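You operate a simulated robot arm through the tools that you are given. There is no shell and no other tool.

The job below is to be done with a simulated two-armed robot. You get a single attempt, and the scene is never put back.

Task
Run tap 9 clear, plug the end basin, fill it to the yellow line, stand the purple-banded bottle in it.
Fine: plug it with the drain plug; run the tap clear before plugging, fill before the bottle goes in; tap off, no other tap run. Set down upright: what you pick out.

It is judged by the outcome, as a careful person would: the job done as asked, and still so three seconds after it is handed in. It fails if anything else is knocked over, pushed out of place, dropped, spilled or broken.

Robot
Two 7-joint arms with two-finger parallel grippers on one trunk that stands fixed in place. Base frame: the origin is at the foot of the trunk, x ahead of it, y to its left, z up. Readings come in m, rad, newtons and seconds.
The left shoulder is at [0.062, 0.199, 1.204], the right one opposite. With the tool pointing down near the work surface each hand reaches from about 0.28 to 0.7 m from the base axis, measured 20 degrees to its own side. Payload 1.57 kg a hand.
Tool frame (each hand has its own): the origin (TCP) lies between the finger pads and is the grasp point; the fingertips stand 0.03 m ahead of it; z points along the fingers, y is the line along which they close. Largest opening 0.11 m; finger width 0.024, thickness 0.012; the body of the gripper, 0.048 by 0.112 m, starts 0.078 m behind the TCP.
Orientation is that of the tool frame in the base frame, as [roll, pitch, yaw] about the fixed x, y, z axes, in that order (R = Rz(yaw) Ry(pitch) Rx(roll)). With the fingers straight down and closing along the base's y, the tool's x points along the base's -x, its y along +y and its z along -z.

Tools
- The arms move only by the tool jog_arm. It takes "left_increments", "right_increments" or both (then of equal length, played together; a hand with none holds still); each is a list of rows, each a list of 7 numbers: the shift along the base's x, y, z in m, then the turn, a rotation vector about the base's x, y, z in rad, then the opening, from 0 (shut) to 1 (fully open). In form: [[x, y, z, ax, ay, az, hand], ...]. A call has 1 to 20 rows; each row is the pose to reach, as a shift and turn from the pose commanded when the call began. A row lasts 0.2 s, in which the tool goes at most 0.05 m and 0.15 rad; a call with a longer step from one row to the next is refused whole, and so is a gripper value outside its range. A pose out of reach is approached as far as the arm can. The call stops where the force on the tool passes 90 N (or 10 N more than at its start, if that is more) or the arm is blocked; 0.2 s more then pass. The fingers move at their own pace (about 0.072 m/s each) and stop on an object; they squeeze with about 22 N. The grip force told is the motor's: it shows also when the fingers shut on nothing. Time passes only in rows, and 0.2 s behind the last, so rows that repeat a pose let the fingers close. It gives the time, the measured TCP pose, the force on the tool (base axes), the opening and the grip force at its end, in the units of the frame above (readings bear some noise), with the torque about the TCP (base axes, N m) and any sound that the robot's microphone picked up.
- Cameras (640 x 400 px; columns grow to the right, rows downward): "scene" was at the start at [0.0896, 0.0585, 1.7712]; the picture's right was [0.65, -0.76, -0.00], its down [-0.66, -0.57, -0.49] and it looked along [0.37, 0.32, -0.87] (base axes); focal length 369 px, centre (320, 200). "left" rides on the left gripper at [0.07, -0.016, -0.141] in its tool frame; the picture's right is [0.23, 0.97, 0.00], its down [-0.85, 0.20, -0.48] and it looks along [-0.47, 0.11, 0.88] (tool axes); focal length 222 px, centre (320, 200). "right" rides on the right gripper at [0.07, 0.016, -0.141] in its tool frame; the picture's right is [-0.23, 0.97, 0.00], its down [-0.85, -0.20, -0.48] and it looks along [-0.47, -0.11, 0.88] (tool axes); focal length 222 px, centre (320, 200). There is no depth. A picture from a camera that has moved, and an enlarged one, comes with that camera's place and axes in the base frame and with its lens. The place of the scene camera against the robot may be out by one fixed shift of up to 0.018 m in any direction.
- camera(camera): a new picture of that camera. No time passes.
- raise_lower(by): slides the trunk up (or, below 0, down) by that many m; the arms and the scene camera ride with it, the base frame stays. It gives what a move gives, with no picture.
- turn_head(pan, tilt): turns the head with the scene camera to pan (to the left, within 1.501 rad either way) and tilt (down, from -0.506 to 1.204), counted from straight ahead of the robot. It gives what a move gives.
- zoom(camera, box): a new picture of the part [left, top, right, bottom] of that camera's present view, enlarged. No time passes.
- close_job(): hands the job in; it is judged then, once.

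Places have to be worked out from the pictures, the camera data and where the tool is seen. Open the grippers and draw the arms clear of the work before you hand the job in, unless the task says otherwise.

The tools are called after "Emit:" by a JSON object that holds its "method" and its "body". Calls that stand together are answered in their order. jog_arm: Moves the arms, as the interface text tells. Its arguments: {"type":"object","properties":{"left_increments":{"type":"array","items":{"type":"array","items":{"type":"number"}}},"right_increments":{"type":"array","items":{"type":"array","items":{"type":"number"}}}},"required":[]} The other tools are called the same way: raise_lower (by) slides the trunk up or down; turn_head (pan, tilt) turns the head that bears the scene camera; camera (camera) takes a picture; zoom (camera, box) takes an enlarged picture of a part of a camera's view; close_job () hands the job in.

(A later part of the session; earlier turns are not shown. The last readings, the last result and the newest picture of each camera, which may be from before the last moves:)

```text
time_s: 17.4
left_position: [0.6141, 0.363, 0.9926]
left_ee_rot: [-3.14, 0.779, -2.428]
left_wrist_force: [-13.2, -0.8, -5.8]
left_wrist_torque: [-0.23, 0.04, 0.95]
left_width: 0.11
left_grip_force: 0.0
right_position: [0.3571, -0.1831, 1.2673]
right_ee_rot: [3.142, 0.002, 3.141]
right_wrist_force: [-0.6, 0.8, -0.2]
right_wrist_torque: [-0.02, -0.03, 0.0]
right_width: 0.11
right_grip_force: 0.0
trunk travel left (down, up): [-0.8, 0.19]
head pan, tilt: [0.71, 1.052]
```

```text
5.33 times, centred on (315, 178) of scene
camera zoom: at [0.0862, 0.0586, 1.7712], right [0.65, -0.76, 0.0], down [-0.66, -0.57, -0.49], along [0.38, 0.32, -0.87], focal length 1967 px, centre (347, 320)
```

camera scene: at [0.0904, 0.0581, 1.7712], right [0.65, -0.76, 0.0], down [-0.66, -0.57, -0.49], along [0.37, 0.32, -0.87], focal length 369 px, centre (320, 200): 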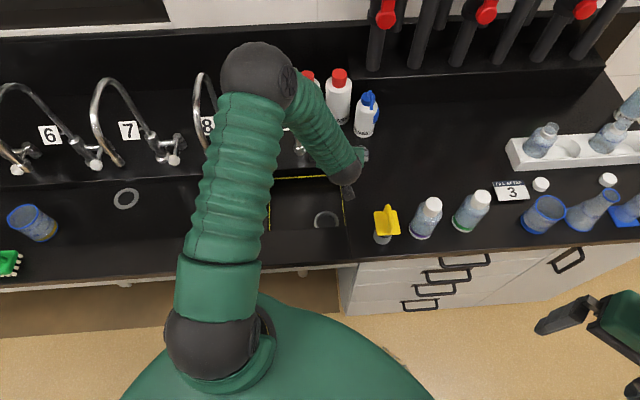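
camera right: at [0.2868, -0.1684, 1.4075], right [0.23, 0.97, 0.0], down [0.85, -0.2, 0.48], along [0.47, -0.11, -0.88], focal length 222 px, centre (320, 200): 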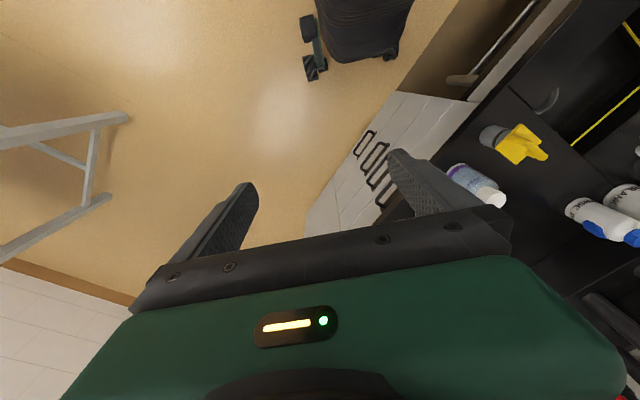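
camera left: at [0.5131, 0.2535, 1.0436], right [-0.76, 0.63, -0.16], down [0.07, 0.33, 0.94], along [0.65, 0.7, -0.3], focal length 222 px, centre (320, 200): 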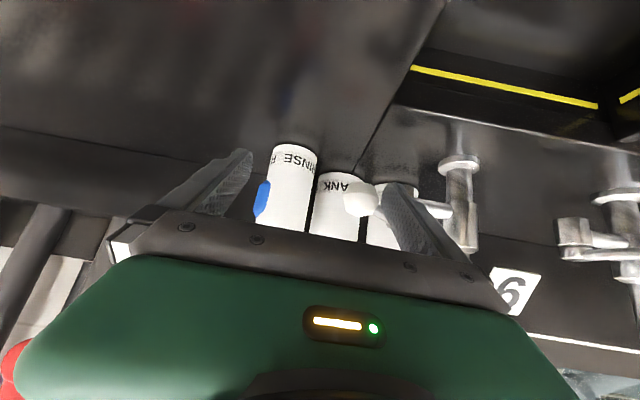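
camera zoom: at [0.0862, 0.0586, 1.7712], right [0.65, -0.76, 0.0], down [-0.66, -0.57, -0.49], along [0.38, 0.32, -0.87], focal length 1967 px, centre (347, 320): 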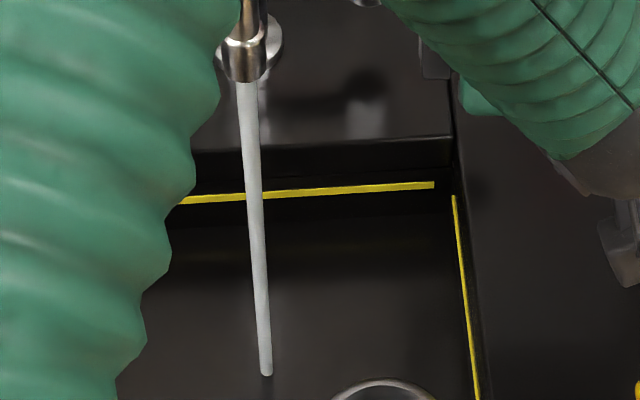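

Flow increased slightly and there's ~13 N against the finger. I back off a few millimetres to unload and let it run a few seconds more while watching the colour.

Emit:
{"method": "jog_arm", "body": {"left_increments": [[-0.005, 0.0005, 0, 0, 0, 0, 1], [-0.005, 0.0005, 0, 0, 0, 0, 1], [-0.005, 0.0005, 0, 0, 0, 0, 1], [-0.005, 0.0005, 0, 0, 0, 0, 1], [-0.005, 0.0005, 0, 0, 0, 0, 1], [-0.005, 0.0005, 0, 0, 0, 0, 1], [-0.005, 0.0005, 0, 0, 0, 0, 1], [-0.005, 0.0005, 0, 0, 0, 0, 1], [-0.005, 0.0005, 0, 0, 0, 0, 1], [-0.005, 0.0005, 0, 0, 0, 0, 1], [-0.005, 0.0005, 0, 0, 0, 0, 1], [-0.005, 0.0005, 0, 0, 0, 0, 1]]}}

Emit:
{"method": "zoom", "body": {"camera": "scene", "box": [240, 130, 400, 250]}}

Emit:
{"method": "zoom", "body": {"camera": "scene", "box": [285, 140, 345, 215]}}

Emit:
{"method": "zoom", "body": {"camera": "left", "box": [320, 130, 480, 250]}}

```text
time_s: 20.0
left_position: [0.6139, 0.3632, 0.9946]
left_ee_rot: [-3.141, 0.783, -2.432]
left_wrist_force: [-8.0, -1.2, -8.4]
left_wrist_torque: [-0.6, -0.03, 0.5]
left_width: 0.1098
left_grip_force: 0.0
right_position: [0.3582, -0.1849, 1.2665]
right_ee_rot: [3.142, 0.001, -3.141]
right_wrist_force: [0.0, 0.7, 0.4]
right_wrist_torque: [-0.02, 0.0, -0.03]
right_width: 0.1102
right_grip_force: 0.1
trunk travel left (down, up): [-0.8, 0.19]
head pan, tilt: [0.71, 1.052]
```

```text
3.33 times, centred on (320, 190) of scene
camera zoom: at [0.0895, 0.058, 1.7712], right [0.65, -0.76, 0.0], down [-0.66, -0.57, -0.49], along [0.37, 0.32, -0.87], focal length 1229 px, centre (320, 233)
```

zoom: 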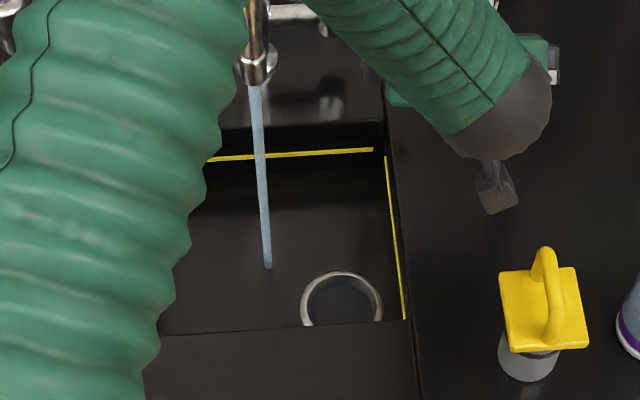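

```text
5.33 times, centred on (315, 178) of scene
camera zoom: at [0.0895, 0.058, 1.7712], right [0.65, -0.76, 0.0], down [-0.66, -0.57, -0.49], along [0.37, 0.32, -0.87], focal length 1967 px, centre (347, 320)
```

zoom: 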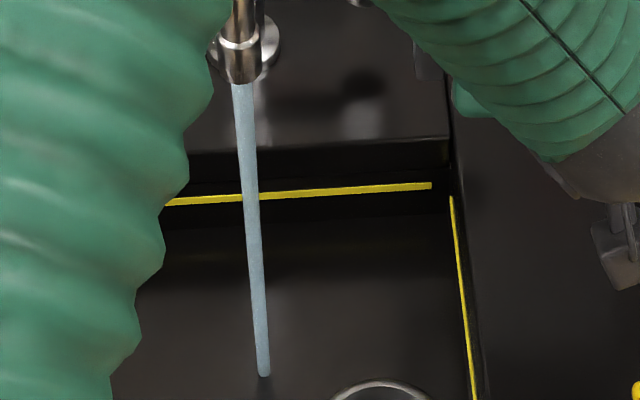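

```text
3.33 times, centred on (400, 190) of left
camera zoom: at [0.5109, 0.2537, 1.045], right [-0.76, 0.63, -0.16], down [0.07, 0.33, 0.94], along [0.65, 0.7, -0.29], focal length 740 px, centre (53, 233)
```

zoom: 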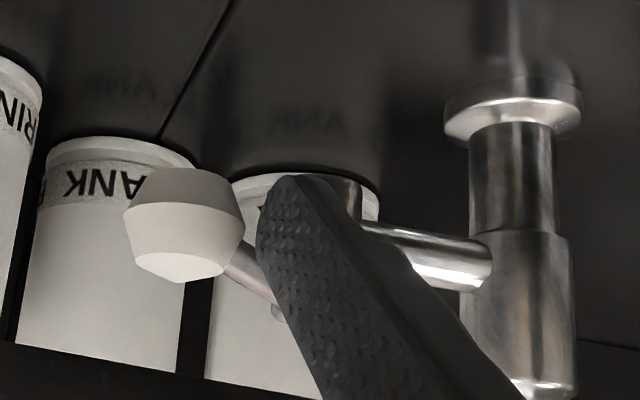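

The stream has turned from milky grey to a clear pale blue, so tap 9 now runs clear. Next I close it: I retreat along the tool axis, go around to the right of the knob, and look before pushing back.

Emit:
{"method": "jog_arm", "body": {"left_increments": [[-0.0152, -0.013, 0.02, 0, 0, 0, 1], [-0.0303, -0.0261, 0.04, 0, 0, 0, 1], [-0.0429, -0.0369, 0.0566, 0, 0, 0, 1], [-0.0299, -0.0521, 0.0566, 0, 0, 0, 1], [-0.0169, -0.0673, 0.0566, 0, 0, 0, 1], [-0.0051, -0.0809, 0.0566, 0, 0, 0, 1]]}}

Emit:
{"method": "camera", "body": {"camera": "left"}}

Emit:
{"method": "zoom", "body": {"camera": "scene", "box": [240, 110, 400, 230]}}

```text
time_s: 21.4
left_position: [0.6091, 0.2823, 1.0517]
left_ee_rot: [3.139, 0.785, -2.434]
left_wrist_force: [-0.4, -0.3, -0.6]
left_wrist_torque: [-0.01, 0.01, 0.03]
left_width: 0.1097
left_grip_force: 0.1
right_position: [0.3597, -0.1867, 1.2655]
right_ee_rot: [3.14, 0.001, 3.141]
right_wrist_force: [-0.2, -0.2, 0.3]
right_wrist_torque: [0.02, 0.04, 0.03]
right_width: 0.11
right_grip_force: 0.0
trunk travel left (down, up): [-0.8, 0.19]
head pan, tilt: [0.71, 1.052]
```

```text
taken
camera left: at [0.5071, 0.1722, 1.1018], right [-0.76, 0.63, -0.16], down [0.07, 0.32, 0.94], along [0.65, 0.7, -0.29], focal length 222 px, centre (320, 200)
```

left: 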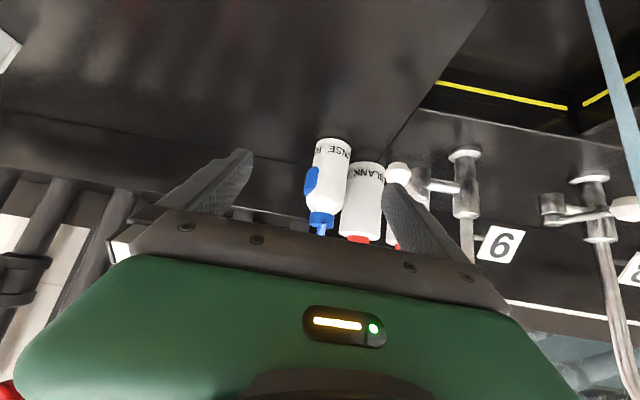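

```text
3.33 times, centred on (320, 170) of scene
camera zoom: at [0.0899, 0.0552, 1.7713], right [0.65, -0.76, 0.0], down [-0.66, -0.57, -0.49], along [0.37, 0.32, -0.87], focal length 1229 px, centre (320, 300)
```

zoom: 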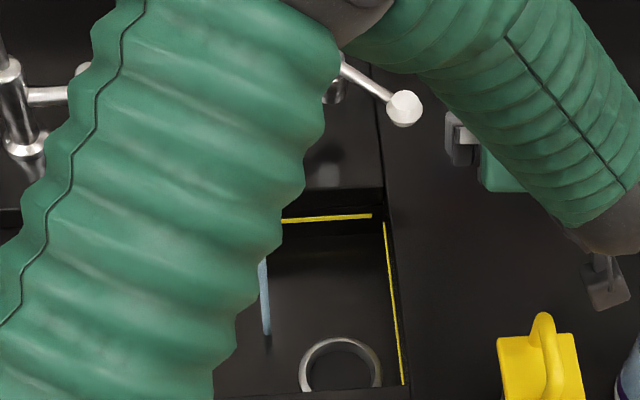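

The lever stands about 50° to the right; the left finger is just right of the knob. I advance along the tool axis beside the knob's right side.

Emit:
{"method": "jog_arm", "body": {"left_increments": [[0.0116, 0.01, -0.0155, 0, 0, 0, 1], [0.0232, 0.02, -0.031, 0, 0, 0, 1], [0.0348, 0.03, -0.0465, 0, 0, 0, 1], [0.0463, 0.0398, -0.062, 0, 0, 0, 1]]}}

Emit:
{"method": "camera", "body": {"camera": "left"}}

Emit:
{"method": "zoom", "body": {"camera": "scene", "box": [240, 90, 400, 210]}}

```text
time_s: 22.4
left_position: [0.6557, 0.3203, 0.9907]
left_ee_rot: [3.141, 0.782, -2.436]
left_wrist_force: [0.8, 0.8, 0.5]
left_wrist_torque: [0.01, 0.0, 0.0]
left_width: 0.11
left_grip_force: 0.1
right_position: [0.3594, -0.1864, 1.2664]
right_ee_rot: [-3.141, -0.003, 3.14]
right_wrist_force: [0.0, 0.5, -0.1]
right_wrist_torque: [0.04, 0.02, 0.01]
right_width: 0.1096
right_grip_force: 0.1
trunk travel left (down, up): [-0.8, 0.19]
head pan, tilt: [0.71, 1.052]
```

```text
taken
camera left: at [0.5534, 0.2115, 1.0396], right [-0.76, 0.63, -0.16], down [0.07, 0.32, 0.94], along [0.65, 0.7, -0.29], focal length 222 px, centre (320, 200)
```

left: 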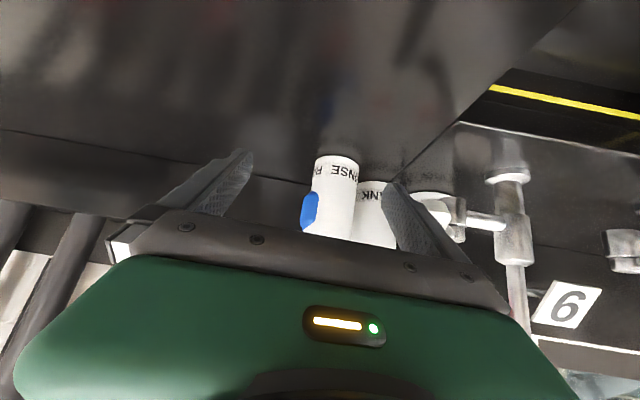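

```text
3.33 times, centred on (320, 150) of scene
camera zoom: at [0.0913, 0.0569, 1.7712], right [0.65, -0.76, 0.0], down [-0.66, -0.57, -0.49], along [0.37, 0.32, -0.87], focal length 1229 px, centre (320, 367)
```

zoom: 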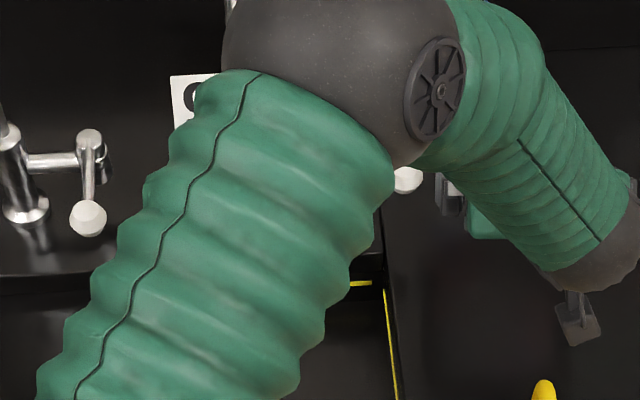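

The knob is now just left of the left finger's outer face. I push the lever back left along its arc to the closed position.

Emit:
{"method": "jog_arm", "body": {"left_increments": [[-0.0078, 0.0091, 0, 0, 0, 0, 1], [-0.0187, 0.0138, 0, 0, 0, 0, 1], [-0.0297, 0.0186, 0, 0, 0, 0, 1], [-0.0388, 0.0233, 0, 0, 0, 0, 1], [-0.0479, 0.0281, 0, 0, 0, 0, 1], [-0.0536, 0.0324, 0, 0, 0, 0, 1], [-0.0575, 0.0352, 0, 0, 0, 0, 1]]}}

Emit:
{"method": "camera", "body": {"camera": "left"}}

Emit:
{"method": "camera", "body": {"camera": "scene"}}

```text
time_s: 24.0
left_position: [0.5965, 0.3557, 0.9913]
left_ee_rot: [3.138, 0.787, -2.434]
left_wrist_force: [-0.2, 0.6, 0.0]
left_wrist_torque: [0.01, -0.02, 0.01]
left_width: 0.1099
left_grip_force: 0.0
right_position: [0.3594, -0.1871, 1.265]
right_ee_rot: [3.141, 0.001, 3.14]
right_wrist_force: [0.1, 0.1, -0.4]
right_wrist_torque: [0.01, -0.03, -0.02]
right_width: 0.1099
right_grip_force: 0.0
trunk travel left (down, up): [-0.8, 0.19]
head pan, tilt: [0.71, 1.052]
```

```text
taken
camera left: at [0.4948, 0.2451, 1.0406], right [-0.76, 0.63, -0.16], down [0.07, 0.32, 0.94], along [0.65, 0.7, -0.29], focal length 222 px, centre (320, 200)
```

left: 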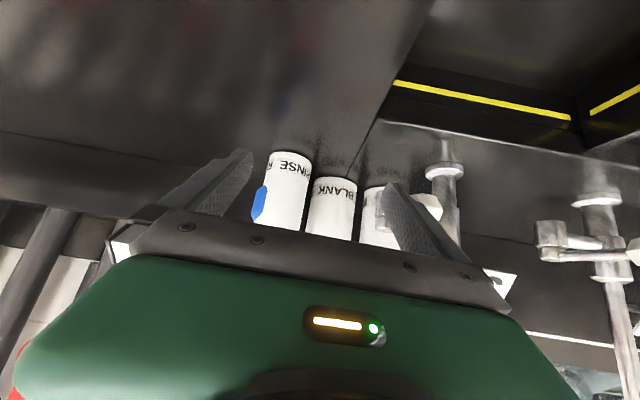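

```text
taken
camera scene: at [0.0902, 0.0541, 1.7713], right [0.65, -0.76, 0.0], down [-0.66, -0.57, -0.49], along [0.37, 0.32, -0.87], focal length 369 px, centre (320, 200)
```

scene: 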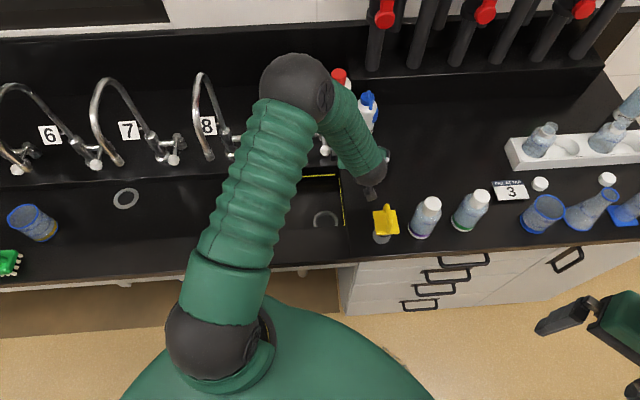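

I check whether the stream has stopped and where the lever is.

Emit:
{"method": "zoom", "body": {"camera": "scene", "box": [270, 110, 350, 230]}}

Emit:
{"method": "zoom", "body": {"camera": "left", "box": [340, 120, 500, 240]}}

```text
3.33 times, centred on (310, 170) of scene
camera zoom: at [0.0902, 0.0541, 1.7713], right [0.65, -0.76, 0.0], down [-0.66, -0.57, -0.49], along [0.37, 0.32, -0.87], focal length 1229 px, centre (353, 300)
```

zoom: 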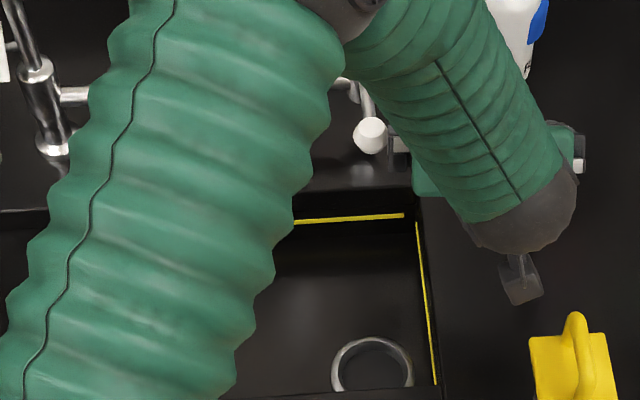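

```text
3.33 times, centred on (420, 180) of left
camera zoom: at [0.4948, 0.2451, 1.0406], right [-0.76, 0.63, -0.16], down [0.07, 0.32, 0.94], along [0.65, 0.7, -0.29], focal length 740 px, centre (-13, 267)
```

zoom: 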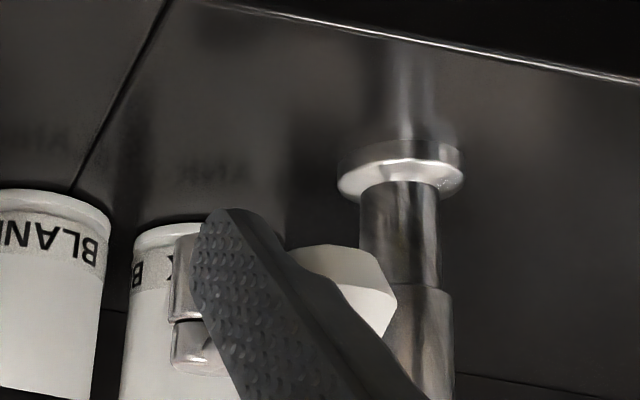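

The knob looks back at its closed position (325,150 vs original 327,151). I retreat up and back and over toward the plug side, so I can see the spout.

Emit:
{"method": "jog_arm", "body": {"left_increments": [[-0.0152, -0.013, 0.02, 0, 0, 0, 1], [-0.0303, -0.0261, 0.04, 0, 0, 0, 1], [-0.0455, -0.0391, 0.06, 0, 0, 0, 1], [-0.06, -0.052, 0.085, 0, 0, 0, 1], [-0.065, -0.08, 0.11, 0, 0, 0, 1], [-0.07, -0.11, 0.13, 0, 0, 0, 1], [-0.075, -0.14, 0.15, 0, 0, 0, 1]]}}

Emit:
{"method": "camera", "body": {"camera": "scene"}}

Emit:
{"method": "camera", "body": {"camera": "left"}}

```text
time_s: 25.6
left_position: [0.522, 0.214, 1.14]
left_ee_rot: [3.137, 0.788, -2.432]
left_wrist_force: [0.1, -0.5, -0.1]
left_wrist_torque: [0.02, -0.02, 0.0]
left_width: 0.11
left_grip_force: 0.0
right_position: [0.3601, -0.1877, 1.2661]
right_ee_rot: [3.14, -0.002, 3.141]
right_wrist_force: [0.2, 0.1, 0.7]
right_wrist_torque: [0.01, 0.0, 0.01]
right_width: 0.1101
right_grip_force: 0.0
trunk travel left (down, up): [-0.8, 0.19]
head pan, tilt: [0.71, 1.052]
```

```text
taken
camera scene: at [0.0883, 0.0535, 1.7714], right [0.65, -0.76, 0.0], down [-0.66, -0.57, -0.5], along [0.38, 0.32, -0.87], focal length 369 px, centre (320, 200)
```

scene: 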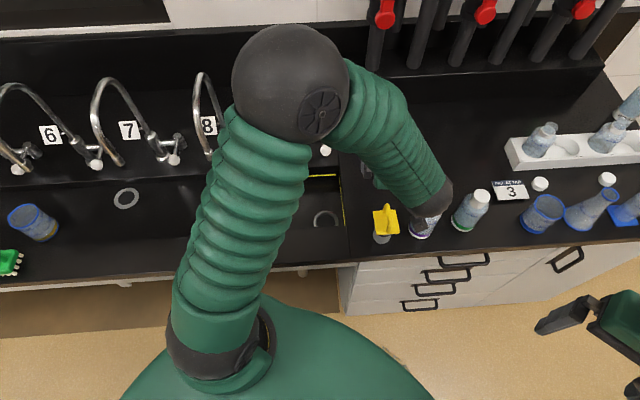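

```text
taken
camera left: at [0.42, 0.1051, 1.1904], right [-0.76, 0.63, -0.16], down [0.07, 0.32, 0.94], along [0.65, 0.7, -0.29], focal length 222 px, centre (320, 200)
```

left: 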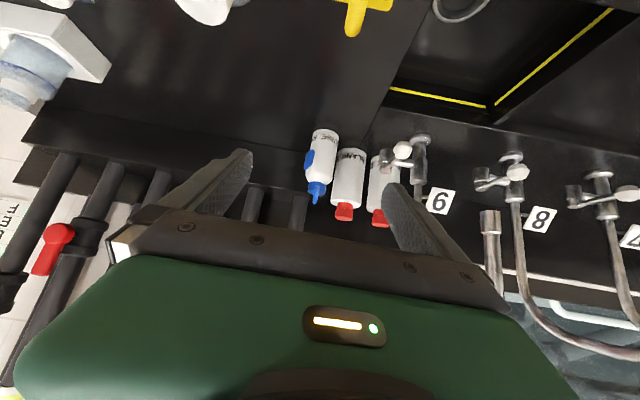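

No stream is visible at the spout. I zoom in to make sure the tap is fully off and inspect the lever.

Emit:
{"method": "zoom", "body": {"camera": "left", "box": [380, 80, 540, 260]}}

Emit:
{"method": "zoom", "body": {"camera": "left", "box": [300, 0, 640, 140]}}

Emit:
{"method": "zoom", "body": {"camera": "scene", "box": [290, 140, 480, 260]}}

```text
2.22 times, centred on (460, 170) of left
camera zoom: at [0.42, 0.1051, 1.1904], right [-0.76, 0.63, -0.16], down [0.07, 0.32, 0.94], along [0.65, 0.7, -0.29], focal length 494 px, centre (9, 267)
```

zoom: 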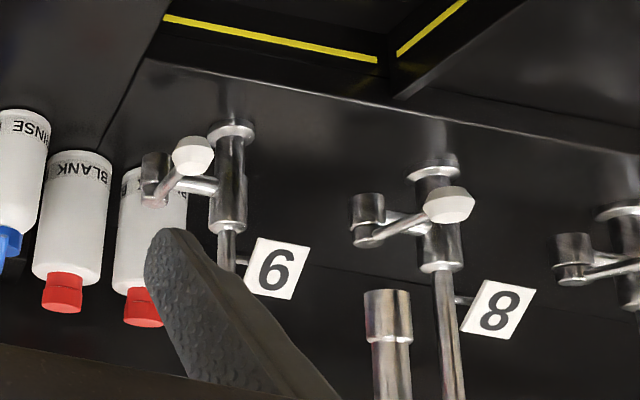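

```text
1.88 times, centred on (470, 70) of left
camera zoom: at [0.42, 0.1051, 1.1904], right [-0.76, 0.63, -0.16], down [0.07, 0.32, 0.94], along [0.65, 0.7, -0.29], focal length 418 px, centre (38, 445)
```

zoom: 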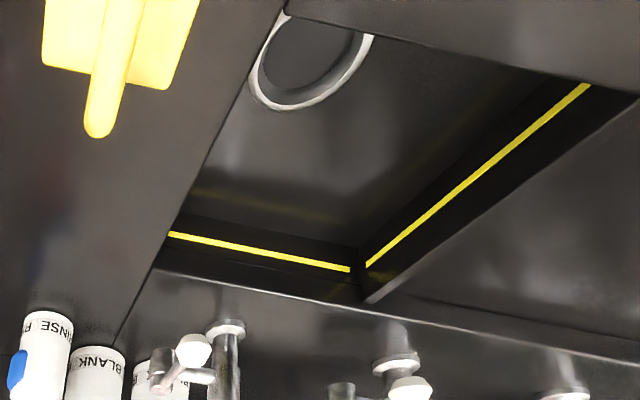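

```text
3.33 times, centred on (385, 200) of scene
camera zoom: at [0.0883, 0.0535, 1.7714], right [0.65, -0.76, 0.0], down [-0.66, -0.57, -0.5], along [0.38, 0.32, -0.87], focal length 1229 px, centre (103, 200)
```

zoom: 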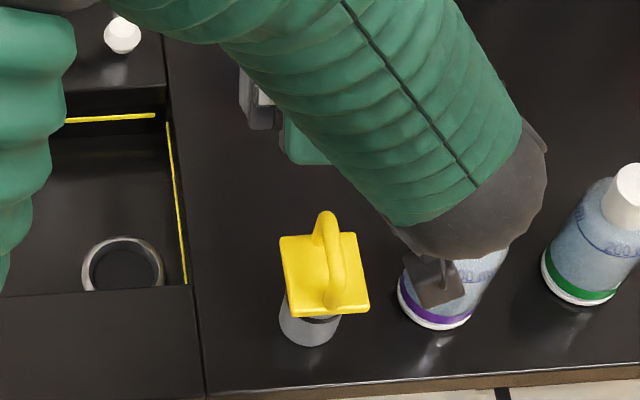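

Tap 9 is fully off. Now the plug: I estimate its plate near (0.478, 0.178) with the handle bar along the bench normal. I lower the tilt to ~26°, partly close the fingers and hover over it to look closely.

Emit:
{"method": "jog_arm", "body": {"left_increments": [[-0.01, -0.009, 0, -0.055, 0.064, 0, 0.9], [-0.022, -0.018, -0.005, -0.11, 0.127, 0, 0.75], [-0.033, -0.027, -0.01, -0.164, 0.19, 0, 0.65], [-0.044, -0.036, -0.02, -0.2184, 0.2541, 0, 0.6], [-0.044, -0.036, -0.02, -0.2184, 0.2541, 0, 0.6]]}}

Emit:
{"method": "camera", "body": {"camera": "left"}}

Emit:
{"method": "camera", "body": {"camera": "scene"}}

```text
time_s: 26.8
left_position: [0.4792, 0.1818, 1.1195]
left_ee_rot: [3.141, 0.449, -2.434]
left_wrist_force: [-0.4, 0.0, 0.6]
left_wrist_torque: [0.02, 0.01, -0.01]
left_width: 0.0659
left_grip_force: 0.1
right_position: [0.359, -0.1862, 1.2665]
right_ee_rot: [3.141, 0.0, -3.141]
right_wrist_force: [-0.6, 0.1, -0.3]
right_wrist_torque: [0.0, -0.02, -0.03]
right_width: 0.1101
right_grip_force: 0.0
trunk travel left (down, up): [-0.8, 0.19]
head pan, tilt: [0.71, 1.052]
```

```text
taken
camera left: at [0.396, 0.0882, 1.2159], right [-0.79, 0.61, -0.1], down [0.3, 0.52, 0.8], along [0.54, 0.6, -0.59], focal length 222 px, centre (320, 200)
```

left: 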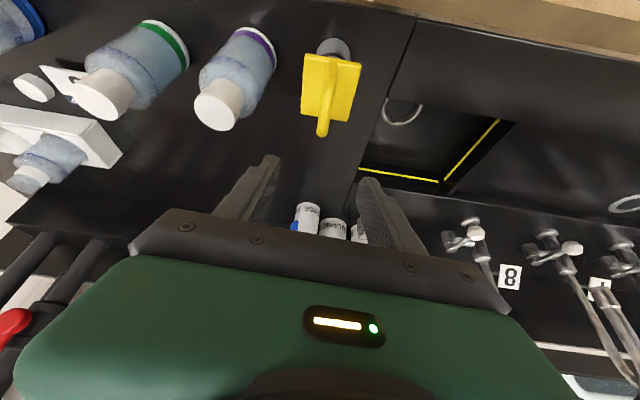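

```text
taken
camera scene: at [0.0891, 0.056, 1.7713], right [0.65, -0.76, 0.0], down [-0.66, -0.57, -0.49], along [0.37, 0.32, -0.87], focal length 369 px, centre (320, 200)
```

scene: 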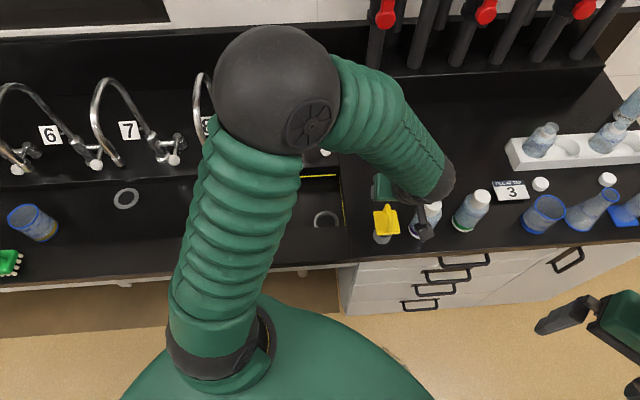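

The plug and both bottles are in view. I zoom in to measure the plug handle, body and the drain.

Emit:
{"method": "zoom", "body": {"camera": "left", "box": [280, 20, 440, 140]}}

Emit:
{"method": "zoom", "body": {"camera": "left", "box": [180, 0, 420, 150]}}

```text
3.33 times, centred on (360, 80) of left
camera zoom: at [0.396, 0.0882, 1.2159], right [-0.79, 0.61, -0.1], down [0.3, 0.52, 0.8], along [0.54, 0.6, -0.59], focal length 740 px, centre (187, 600)
```

zoom: 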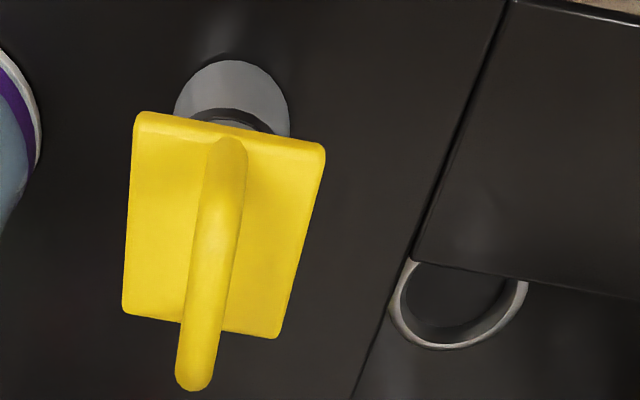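

```text
2.67 times, centred on (300, 75) of left
camera zoom: at [0.396, 0.0882, 1.2159], right [-0.79, 0.61, -0.1], down [0.3, 0.52, 0.8], along [0.54, 0.6, -0.59], focal length 592 px, centre (373, 533)
```

zoom: 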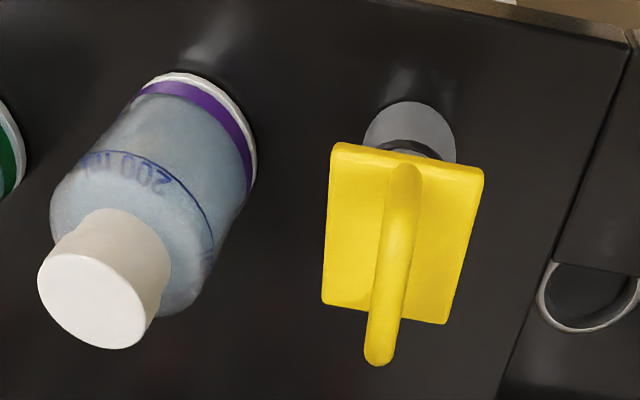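

From two views the plug plate top is about (0.482, 0.178, 0.982) and the handle bar centre about z = 1.015. I descend most of the way with the fingers straddling the bar, then check.

Emit:
{"method": "jog_arm", "body": {"left_increments": [[0.0016, -0.0019, -0.02, 0, 0, 0, 0.6], [0.0033, -0.0038, -0.04, 0, 0, 0, 0.6], [0.0033, -0.0038, -0.06, 0, 0, 0, 0.6], [0.0033, -0.0038, -0.075, 0, 0, 0, 0.6]]}}

Emit:
{"method": "camera", "body": {"camera": "left"}}

Emit:
{"method": "zoom", "body": {"camera": "left", "box": [240, 80, 440, 240]}}

Emit:
{"method": "zoom", "body": {"camera": "scene", "box": [340, 150, 500, 270]}}

```text
time_s: 27.8
left_position: [0.4817, 0.1766, 1.0434]
left_ee_rot: [3.14, 0.451, -2.432]
left_wrist_force: [-0.3, 0.3, 1.0]
left_wrist_torque: [-0.01, 0.0, 0.01]
left_width: 0.0661
left_grip_force: 0.1
right_position: [0.3594, -0.1856, 1.266]
right_ee_rot: [3.139, 0.0, 3.141]
right_wrist_force: [0.9, 0.5, 0.1]
right_wrist_torque: [0.04, 0.01, 0.02]
right_width: 0.1101
right_grip_force: 0.0
trunk travel left (down, up): [-0.8, 0.19]
head pan, tilt: [0.71, 1.052]
```

```text
taken
camera left: at [0.3989, 0.0833, 1.1404], right [-0.79, 0.61, -0.1], down [0.3, 0.52, 0.8], along [0.54, 0.61, -0.59], focal length 222 px, centre (320, 200)
```

left: 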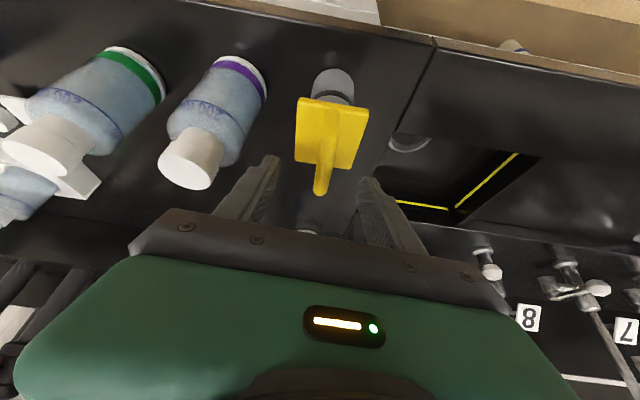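

```text
2.50 times, centred on (340, 160) of left
camera zoom: at [0.3989, 0.0833, 1.1404], right [-0.79, 0.61, -0.1], down [0.3, 0.52, 0.8], along [0.54, 0.61, -0.59], focal length 555 px, centre (270, 300)
```

zoom: 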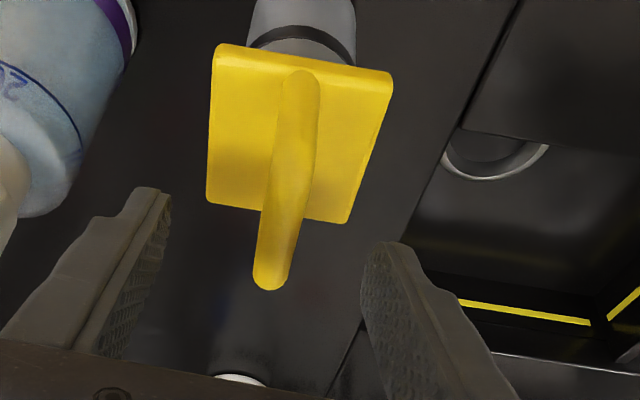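

```text
3.33 times, centred on (420, 210) of scene
camera zoom: at [0.09, 0.055, 1.7713], right [0.65, -0.76, 0.0], down [-0.66, -0.57, -0.49], along [0.37, 0.32, -0.87], focal length 1229 px, centre (-13, 167)
```

zoom: 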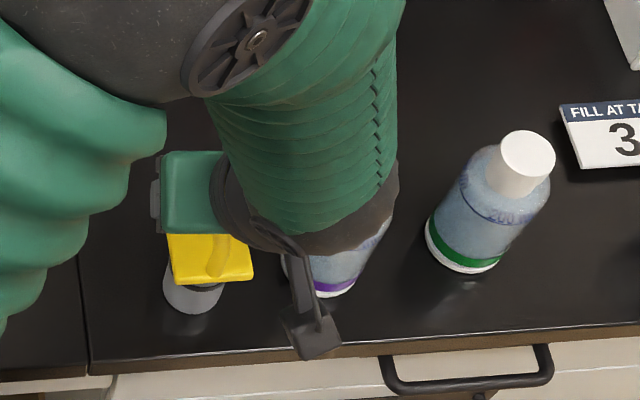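

The handle bar lies centred between the fingers. I go down 2 cm more and close on the bar.

Emit:
{"method": "jog_arm", "body": {"left_increments": [[0, 0, -0.011, 0, 0, 0, 0.6], [0, 0, -0.021, 0, 0, 0, 0.6], [0, 0, -0.021, 0, 0, 0, 0.3], [0, 0, -0.021, 0, 0, 0, 0.0], [0, 0, -0.021, 0, 0, 0, 0.0], [0, 0, -0.021, 0, 0, 0, 0.0], [0, 0, -0.021, 0, 0, 0, 0.0]]}}

Emit:
{"method": "camera", "body": {"camera": "left"}}

Emit:
{"method": "zoom", "body": {"camera": "left", "box": [240, 80, 440, 240]}}

```text
time_s: 29.4
left_position: [0.4806, 0.1774, 1.024]
left_ee_rot: [3.14, 0.449, -2.434]
left_wrist_force: [-0.4, -0.4, 0.5]
left_wrist_torque: [0.02, 0.0, 0.02]
left_width: 0.0118
left_grip_force: 22.0
right_position: [0.3581, -0.1864, 1.2659]
right_ee_rot: [3.139, 0.001, -3.141]
right_wrist_force: [-0.8, 0.2, 0.7]
right_wrist_torque: [0.0, 0.03, -0.01]
right_width: 0.1099
right_grip_force: 0.0
trunk travel left (down, up): [-0.8, 0.19]
head pan, tilt: [0.71, 1.052]
```

```text
taken
camera left: at [0.3978, 0.0837, 1.1204], right [-0.79, 0.61, -0.1], down [0.3, 0.52, 0.8], along [0.54, 0.61, -0.59], focal length 222 px, centre (320, 200)
```

left: 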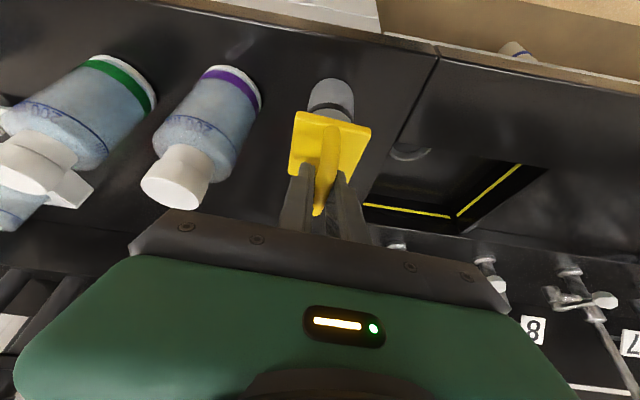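

```text
2.50 times, centred on (340, 160) of left
camera zoom: at [0.3978, 0.0837, 1.1204], right [-0.79, 0.61, -0.1], down [0.3, 0.52, 0.8], along [0.54, 0.61, -0.59], focal length 555 px, centre (270, 300)
```

zoom: 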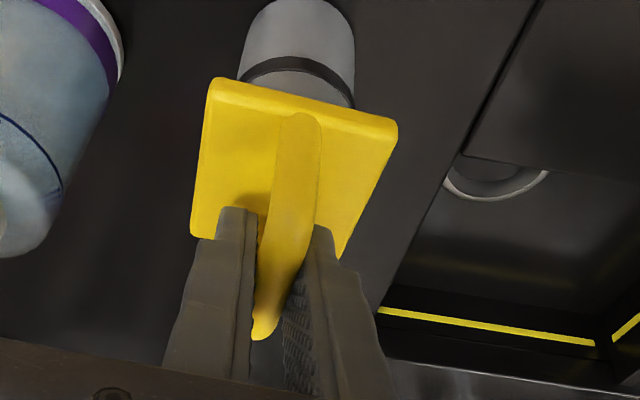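

The bar is gripped (11.8 mm, 22 N) and the plug axis lies right under the TCP. I lift it 6 cm, carry it over the drain (≈0.447, 0.3355), and bring the right hand back to its initial spot to watch from the side.

Emit:
{"method": "jog_arm", "body": {"left_increments": [[0, 0, 0.03, 0, 0, 0, 0], [0, 0, 0.06, 0, 0, 0, 0], [-0.006, 0.03, 0.06, 0, 0, 0, 0], [-0.012, 0.06, 0.06, 0, 0, 0, 0], [-0.019, 0.09, 0.06, 0, 0, 0, 0], [-0.027, 0.125, 0.06, 0, 0, 0, 0], [-0.034, 0.158, 0.06, 0, 0, 0, 0]], "right_increments": [[0, 0, 0, 0, 0, 0, 1], [0.01, 0.02, 0, 0, 0, 0, 1], [0.025, 0.05, -0.01, 0, 0, 0, 1], [0.042, 0.085, -0.02, 0, 0, 0, 1], [0.06, 0.12, -0.03, 0, 0, 0, 1], [0.077, 0.158, -0.04, 0, 0, 0, 1], [0.091, 0.19, -0.05, 0, 0, 0, 1]]}}

Emit:
{"method": "camera", "body": {"camera": "left"}}

Emit:
{"method": "camera", "body": {"camera": "right"}}

Emit:
{"method": "camera", "body": {"camera": "scene"}}

```text
time_s: 31.0
left_position: [0.4493, 0.3386, 1.0796]
left_ee_rot: [-3.14, 0.447, -2.433]
left_wrist_force: [-0.2, -0.3, -2.6]
left_wrist_torque: [0.02, 0.0, 0.01]
left_width: 0.0117
left_grip_force: 22.1
right_position: [0.4547, 0.0075, 1.2148]
right_ee_rot: [-3.137, -0.002, 3.14]
right_wrist_force: [-0.2, 0.7, 0.7]
right_wrist_torque: [-0.01, 0.04, -0.01]
right_width: 0.1098
right_grip_force: 0.1
trunk travel left (down, up): [-0.8, 0.19]
head pan, tilt: [0.71, 1.052]
```

```text
taken
camera left: at [0.3659, 0.2465, 1.1774], right [-0.79, 0.61, -0.1], down [0.3, 0.52, 0.8], along [0.54, 0.6, -0.59], focal length 222 px, centre (320, 200)
```

left: 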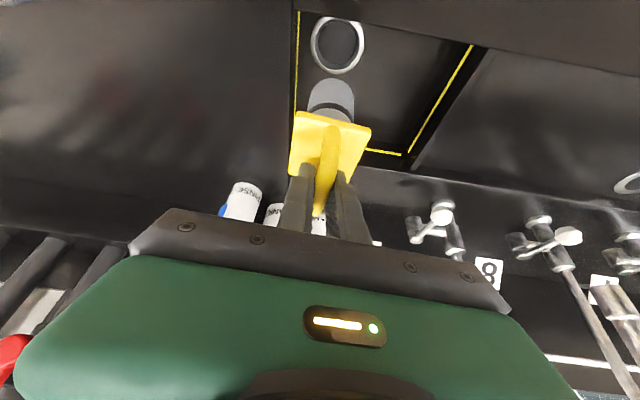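

```text
taken
camera right: at [0.3855, 0.0241, 1.3558], right [0.23, 0.97, 0.0], down [0.86, -0.2, 0.48], along [0.46, -0.11, -0.88], focal length 222 px, centre (320, 200)
```

right: 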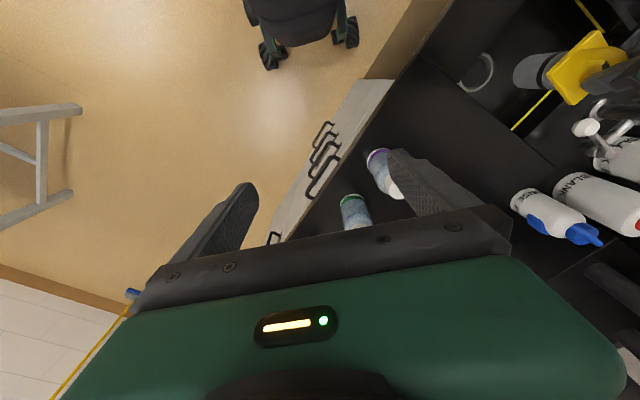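

```text
taken
camera scene: at [0.0931, 0.0623, 1.7709], right [0.65, -0.76, 0.0], down [-0.66, -0.57, -0.49], along [0.37, 0.32, -0.87], focal length 369 px, centre (320, 200)
```

scene: 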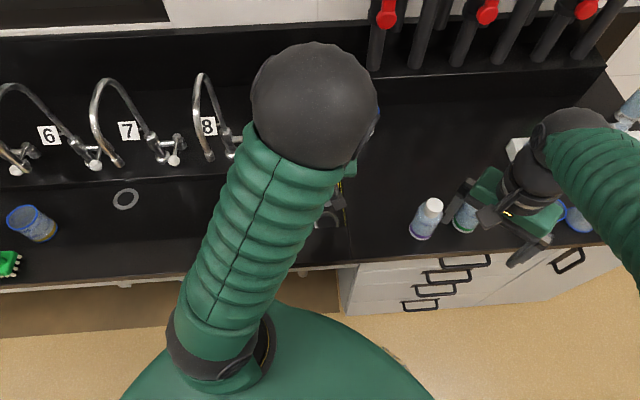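

The plug is above the drain and both hand cameras see the ring. I zoom to measure the offset between plug and drain.

Emit:
{"method": "zoom", "body": {"camera": "left", "box": [280, 0, 400, 130]}}

Emit:
{"method": "zoom", "body": {"camera": "right", "box": [440, 20, 640, 120]}}

```text
3.08 times, centred on (340, 65) of left
camera zoom: at [0.3659, 0.2465, 1.1774], right [-0.79, 0.61, -0.1], down [0.3, 0.52, 0.8], along [0.54, 0.6, -0.59], focal length 684 px, centre (258, 615)
```

zoom: 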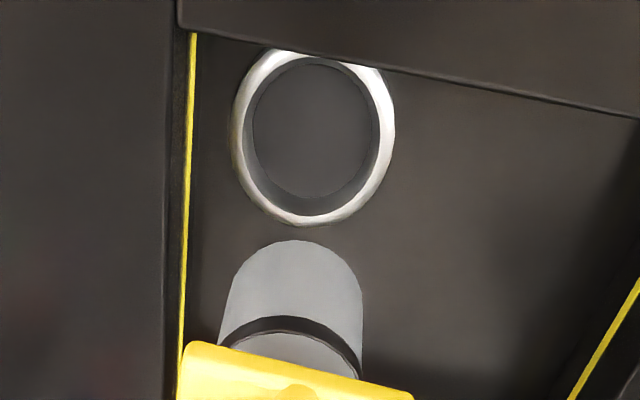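

```text
3.20 times, centred on (540, 70) of right
camera zoom: at [0.3855, 0.0241, 1.3558], right [0.23, 0.97, 0.0], down [0.86, -0.2, 0.48], along [0.46, -0.11, -0.88], focal length 711 px, centre (-384, 616)
```

zoom: 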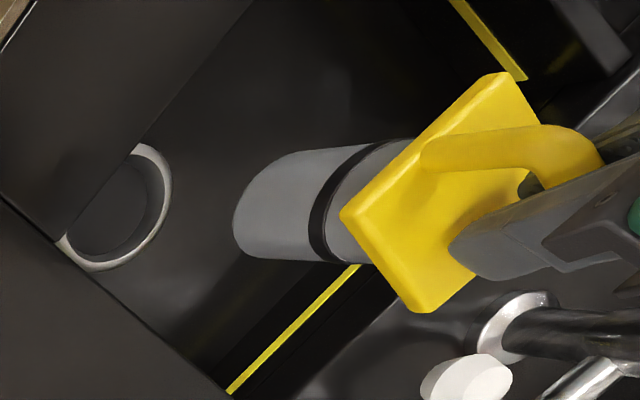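

Drain centre triangulates to (0.448, 0.336, 0.827); the plug needs about 2–3 mm further forward. I shift and lower 9 cm, stopping above the floor to re-check.

Emit:
{"method": "jog_arm", "body": {"left_increments": [[0.002, 0.0016, -0.018, 0, 0, 0, 0], [0.002, 0.0016, -0.036, 0, 0, 0, 0], [0.002, 0.0016, -0.054, 0, 0, 0, 0], [0.002, 0.0016, -0.072, 0, 0, 0, 0], [0.002, 0.0016, -0.09, 0, 0, 0, 0], [0.002, 0.0016, -0.09, 0, 0, 0, 0]]}}

Emit:
{"method": "zoom", "body": {"camera": "left", "box": [250, 0, 430, 200]}}

Emit:
{"method": "zoom", "body": {"camera": "right", "box": [440, 20, 640, 120]}}

Emit:
{"method": "zoom", "body": {"camera": "scene", "box": [280, 170, 380, 250]}}

```text
time_s: 32.4
left_position: [0.4498, 0.3374, 0.9929]
left_ee_rot: [3.14, 0.449, -2.434]
left_wrist_force: [-0.4, 0.0, -2.5]
left_wrist_torque: [-0.02, 0.01, 0.01]
left_width: 0.0119
left_grip_force: 21.7
right_position: [0.4514, 0.003, 1.2152]
right_ee_rot: [3.142, 0.0, 3.142]
right_wrist_force: [0.2, 0.6, -0.3]
right_wrist_torque: [0.04, 0.02, -0.03]
right_width: 0.11
right_grip_force: 0.1
trunk travel left (down, up): [-0.8, 0.19]
head pan, tilt: [0.71, 1.052]
```

```text
2.00 times, centred on (340, 100) of left
camera zoom: at [0.3665, 0.2433, 1.0898], right [-0.79, 0.61, -0.1], down [0.3, 0.52, 0.8], along [0.54, 0.6, -0.59], focal length 444 px, centre (280, 400)
```

zoom: 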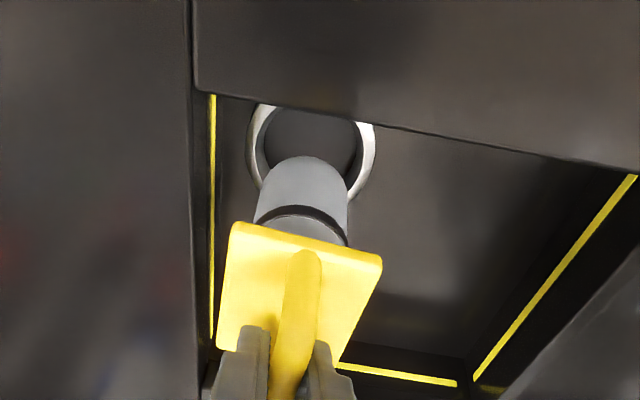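

```text
3.20 times, centred on (540, 70) of right
camera zoom: at [0.3835, 0.0193, 1.3566], right [0.23, 0.97, 0.0], down [0.86, -0.2, 0.48], along [0.47, -0.11, -0.88], focal length 711 px, centre (-384, 616)
```

zoom: 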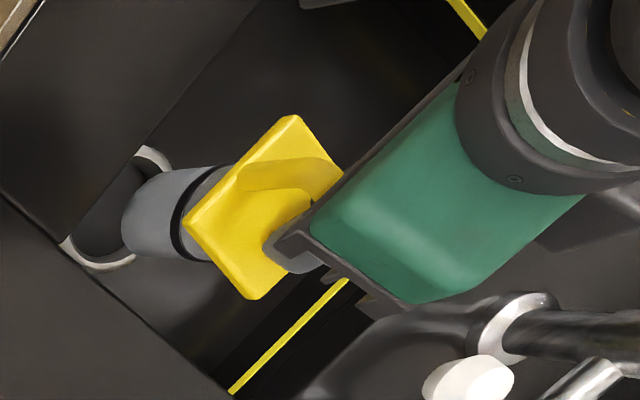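

```text
5.00 times, centred on (330, 210) of scene
camera zoom: at [0.091, 0.0566, 1.7712], right [0.65, -0.76, 0.0], down [-0.66, -0.57, -0.49], along [0.37, 0.32, -0.87], focal length 1844 px, centre (270, 150)
```

zoom: 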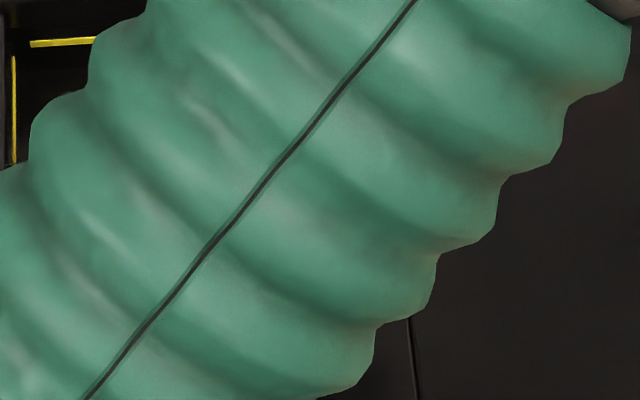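

Left camera suggests the plug is up to 4 mm short of the drain centre, right camera suggests about centred. I shift 2 mm forward and lower 2.5 cm, then compare plug and ring again.

Emit:
{"method": "jog_arm", "body": {"left_increments": [[0.0015, 0.0013, -0.008, 0, 0, 0, 0], [0.0015, 0.0013, -0.016, 0, 0, 0, 0], [0.0015, 0.0013, -0.025, 0, 0, 0, 0], [0.0015, 0.0013, -0.025, 0, 0, 0, 0]]}}

Emit:
{"method": "zoom", "body": {"camera": "left", "box": [280, 20, 400, 120]}}

Emit:
{"method": "zoom", "body": {"camera": "right", "box": [440, 40, 560, 115]}}

```text
time_s: 33.4
left_position: [0.4512, 0.3389, 0.9692]
left_ee_rot: [-3.141, 0.448, -2.431]
left_wrist_force: [0.7, -0.1, -2.4]
left_wrist_torque: [-0.01, 0.0, -0.05]
left_width: 0.0116
left_grip_force: 22.3
right_position: [0.4525, 0.0034, 1.2167]
right_ee_rot: [3.141, 0.0, -3.14]
right_wrist_force: [-0.5, -0.5, -0.2]
right_wrist_torque: [0.0, 0.01, 0.01]
right_width: 0.1102
right_grip_force: 0.0
trunk travel left (down, up): [-0.8, 0.19]
head pan, tilt: [0.71, 1.052]
```

```text
4.00 times, centred on (340, 70) of left
camera zoom: at [0.3679, 0.2453, 1.0651], right [-0.79, 0.61, -0.1], down [0.3, 0.52, 0.8], along [0.54, 0.6, -0.59], focal length 888 px, centre (240, 720)
```

zoom: 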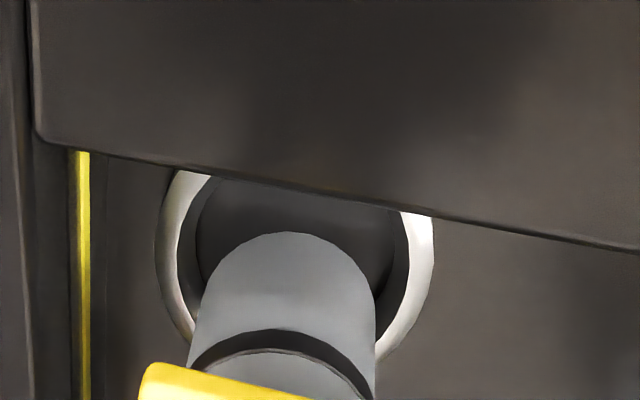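

```text
5.33 times, centred on (500, 78) of right
camera zoom: at [0.3836, 0.0203, 1.3566], right [0.23, 0.97, 0.0], down [0.86, -0.2, 0.48], along [0.47, -0.11, -0.88], focal length 1185 px, centre (-640, 853)
```

zoom: 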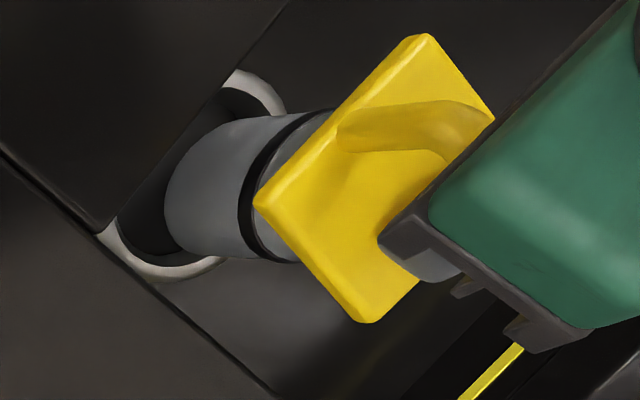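

Remaining misalignment looks within about 3 mm against ~5 mm clearance. I nudge by under 2 mm and lower slowly 16 mm, watching the force.

Emit:
{"method": "jog_arm", "body": {"left_increments": [[0.0006, 0.0016, -0.004, 0, 0, 0, 0], [0.0006, 0.0016, -0.008, 0, 0, 0, 0], [0.0006, 0.0016, -0.012, 0, 0, 0, 0], [0.0006, 0.0016, -0.016, 0, 0, 0, 0], [0.0006, 0.0016, -0.016, 0, 0, 0, 0]]}}

Emit:
{"method": "zoom", "body": {"camera": "left", "box": [280, 20, 400, 120]}}

Emit:
{"method": "zoom", "body": {"camera": "right", "box": [440, 40, 560, 115]}}

```text
time_s: 34.6
left_position: [0.4508, 0.3385, 0.9522]
left_ee_rot: [3.14, 0.45, -2.433]
left_wrist_force: [-2.8, -6.3, 3.0]
left_wrist_torque: [-0.59, 0.3, -0.02]
left_width: 0.012
left_grip_force: 22.4
right_position: [0.4508, 0.0016, 1.2155]
right_ee_rot: [3.14, 0.0, 3.142]
right_wrist_force: [0.0, 0.4, -0.3]
right_wrist_torque: [0.01, 0.01, 0.0]
right_width: 0.1099
right_grip_force: 0.0
trunk travel left (down, up): [-0.8, 0.19]
head pan, tilt: [0.71, 1.052]
```

```text
4.00 times, centred on (340, 70) of left
camera zoom: at [0.367, 0.245, 1.0493], right [-0.79, 0.61, -0.1], down [0.3, 0.52, 0.8], along [0.54, 0.61, -0.59], focal length 888 px, centre (240, 720)
```

zoom: 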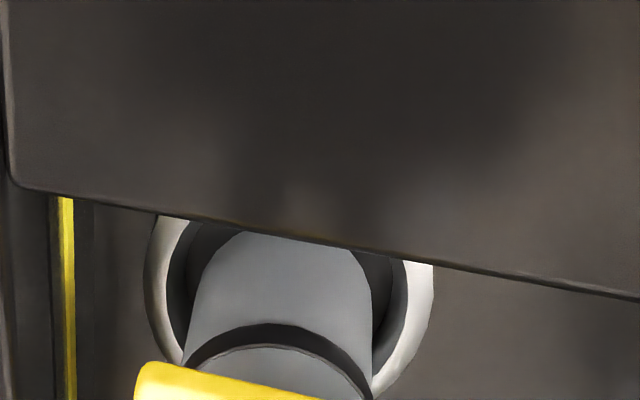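

```text
5.33 times, centred on (500, 78) of right
camera zoom: at [0.3825, 0.0178, 1.3569], right [0.23, 0.97, 0.0], down [0.85, -0.2, 0.48], along [0.47, -0.11, -0.88], focal length 1185 px, centre (-640, 853)
```

zoom: 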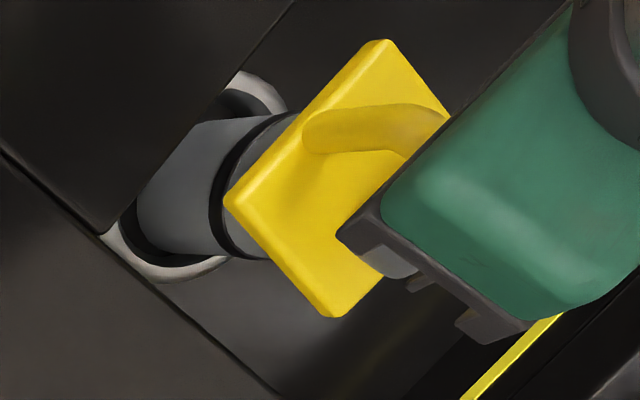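

Contact appeared: reaction −6 N toward the robot and +3 N right, so the plug touches the far-left side of the hole. I shift back ~2–3 mm that way and check that the side force falls.

Emit:
{"method": "jog_arm", "body": {"left_increments": [[-0.0008, -0.0015, 0.002, 0, 0, 0, 0], [-0.0014, -0.0027, 0.002, 0, 0, 0, 0], [-0.0014, -0.0027, 0.0, 0, 0, 0, 0], [-0.0014, -0.0027, 0.0, 0, 0, 0, 0]]}}

Emit:
{"method": "zoom", "body": {"camera": "left", "box": [280, 20, 400, 120]}}

Emit:
{"method": "zoom", "body": {"camera": "right", "box": [440, 40, 560, 115]}}

```text
time_s: 35.6
left_position: [0.4501, 0.3385, 0.9516]
left_ee_rot: [3.141, 0.448, -2.433]
left_wrist_force: [-0.9, 0.6, -2.5]
left_wrist_torque: [-0.08, 0.01, 0.0]
left_width: 0.0118
left_grip_force: 22.7
right_position: [0.4522, 0.0035, 1.2171]
right_ee_rot: [3.14, 0.0, -3.141]
right_wrist_force: [1.1, -0.1, -0.1]
right_wrist_torque: [0.01, -0.01, 0.0]
right_width: 0.1102
right_grip_force: 0.0
trunk travel left (down, up): [-0.8, 0.19]
head pan, tilt: [0.71, 1.052]
```

```text
4.00 times, centred on (340, 70) of left
camera zoom: at [0.3672, 0.245, 1.0487], right [-0.79, 0.61, -0.1], down [0.3, 0.52, 0.8], along [0.54, 0.6, -0.59], focal length 888 px, centre (240, 720)
```

zoom: 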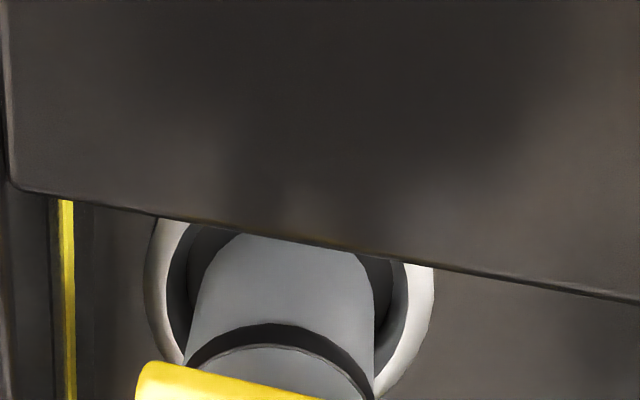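

```text
5.33 times, centred on (500, 78) of right
camera zoom: at [0.3838, 0.0202, 1.3565], right [0.23, 0.97, 0.0], down [0.86, -0.2, 0.48], along [0.47, -0.11, -0.88], focal length 1185 px, centre (-640, 853)
```

zoom: 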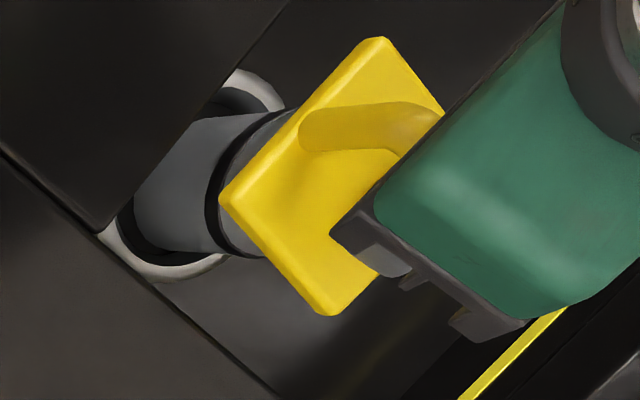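

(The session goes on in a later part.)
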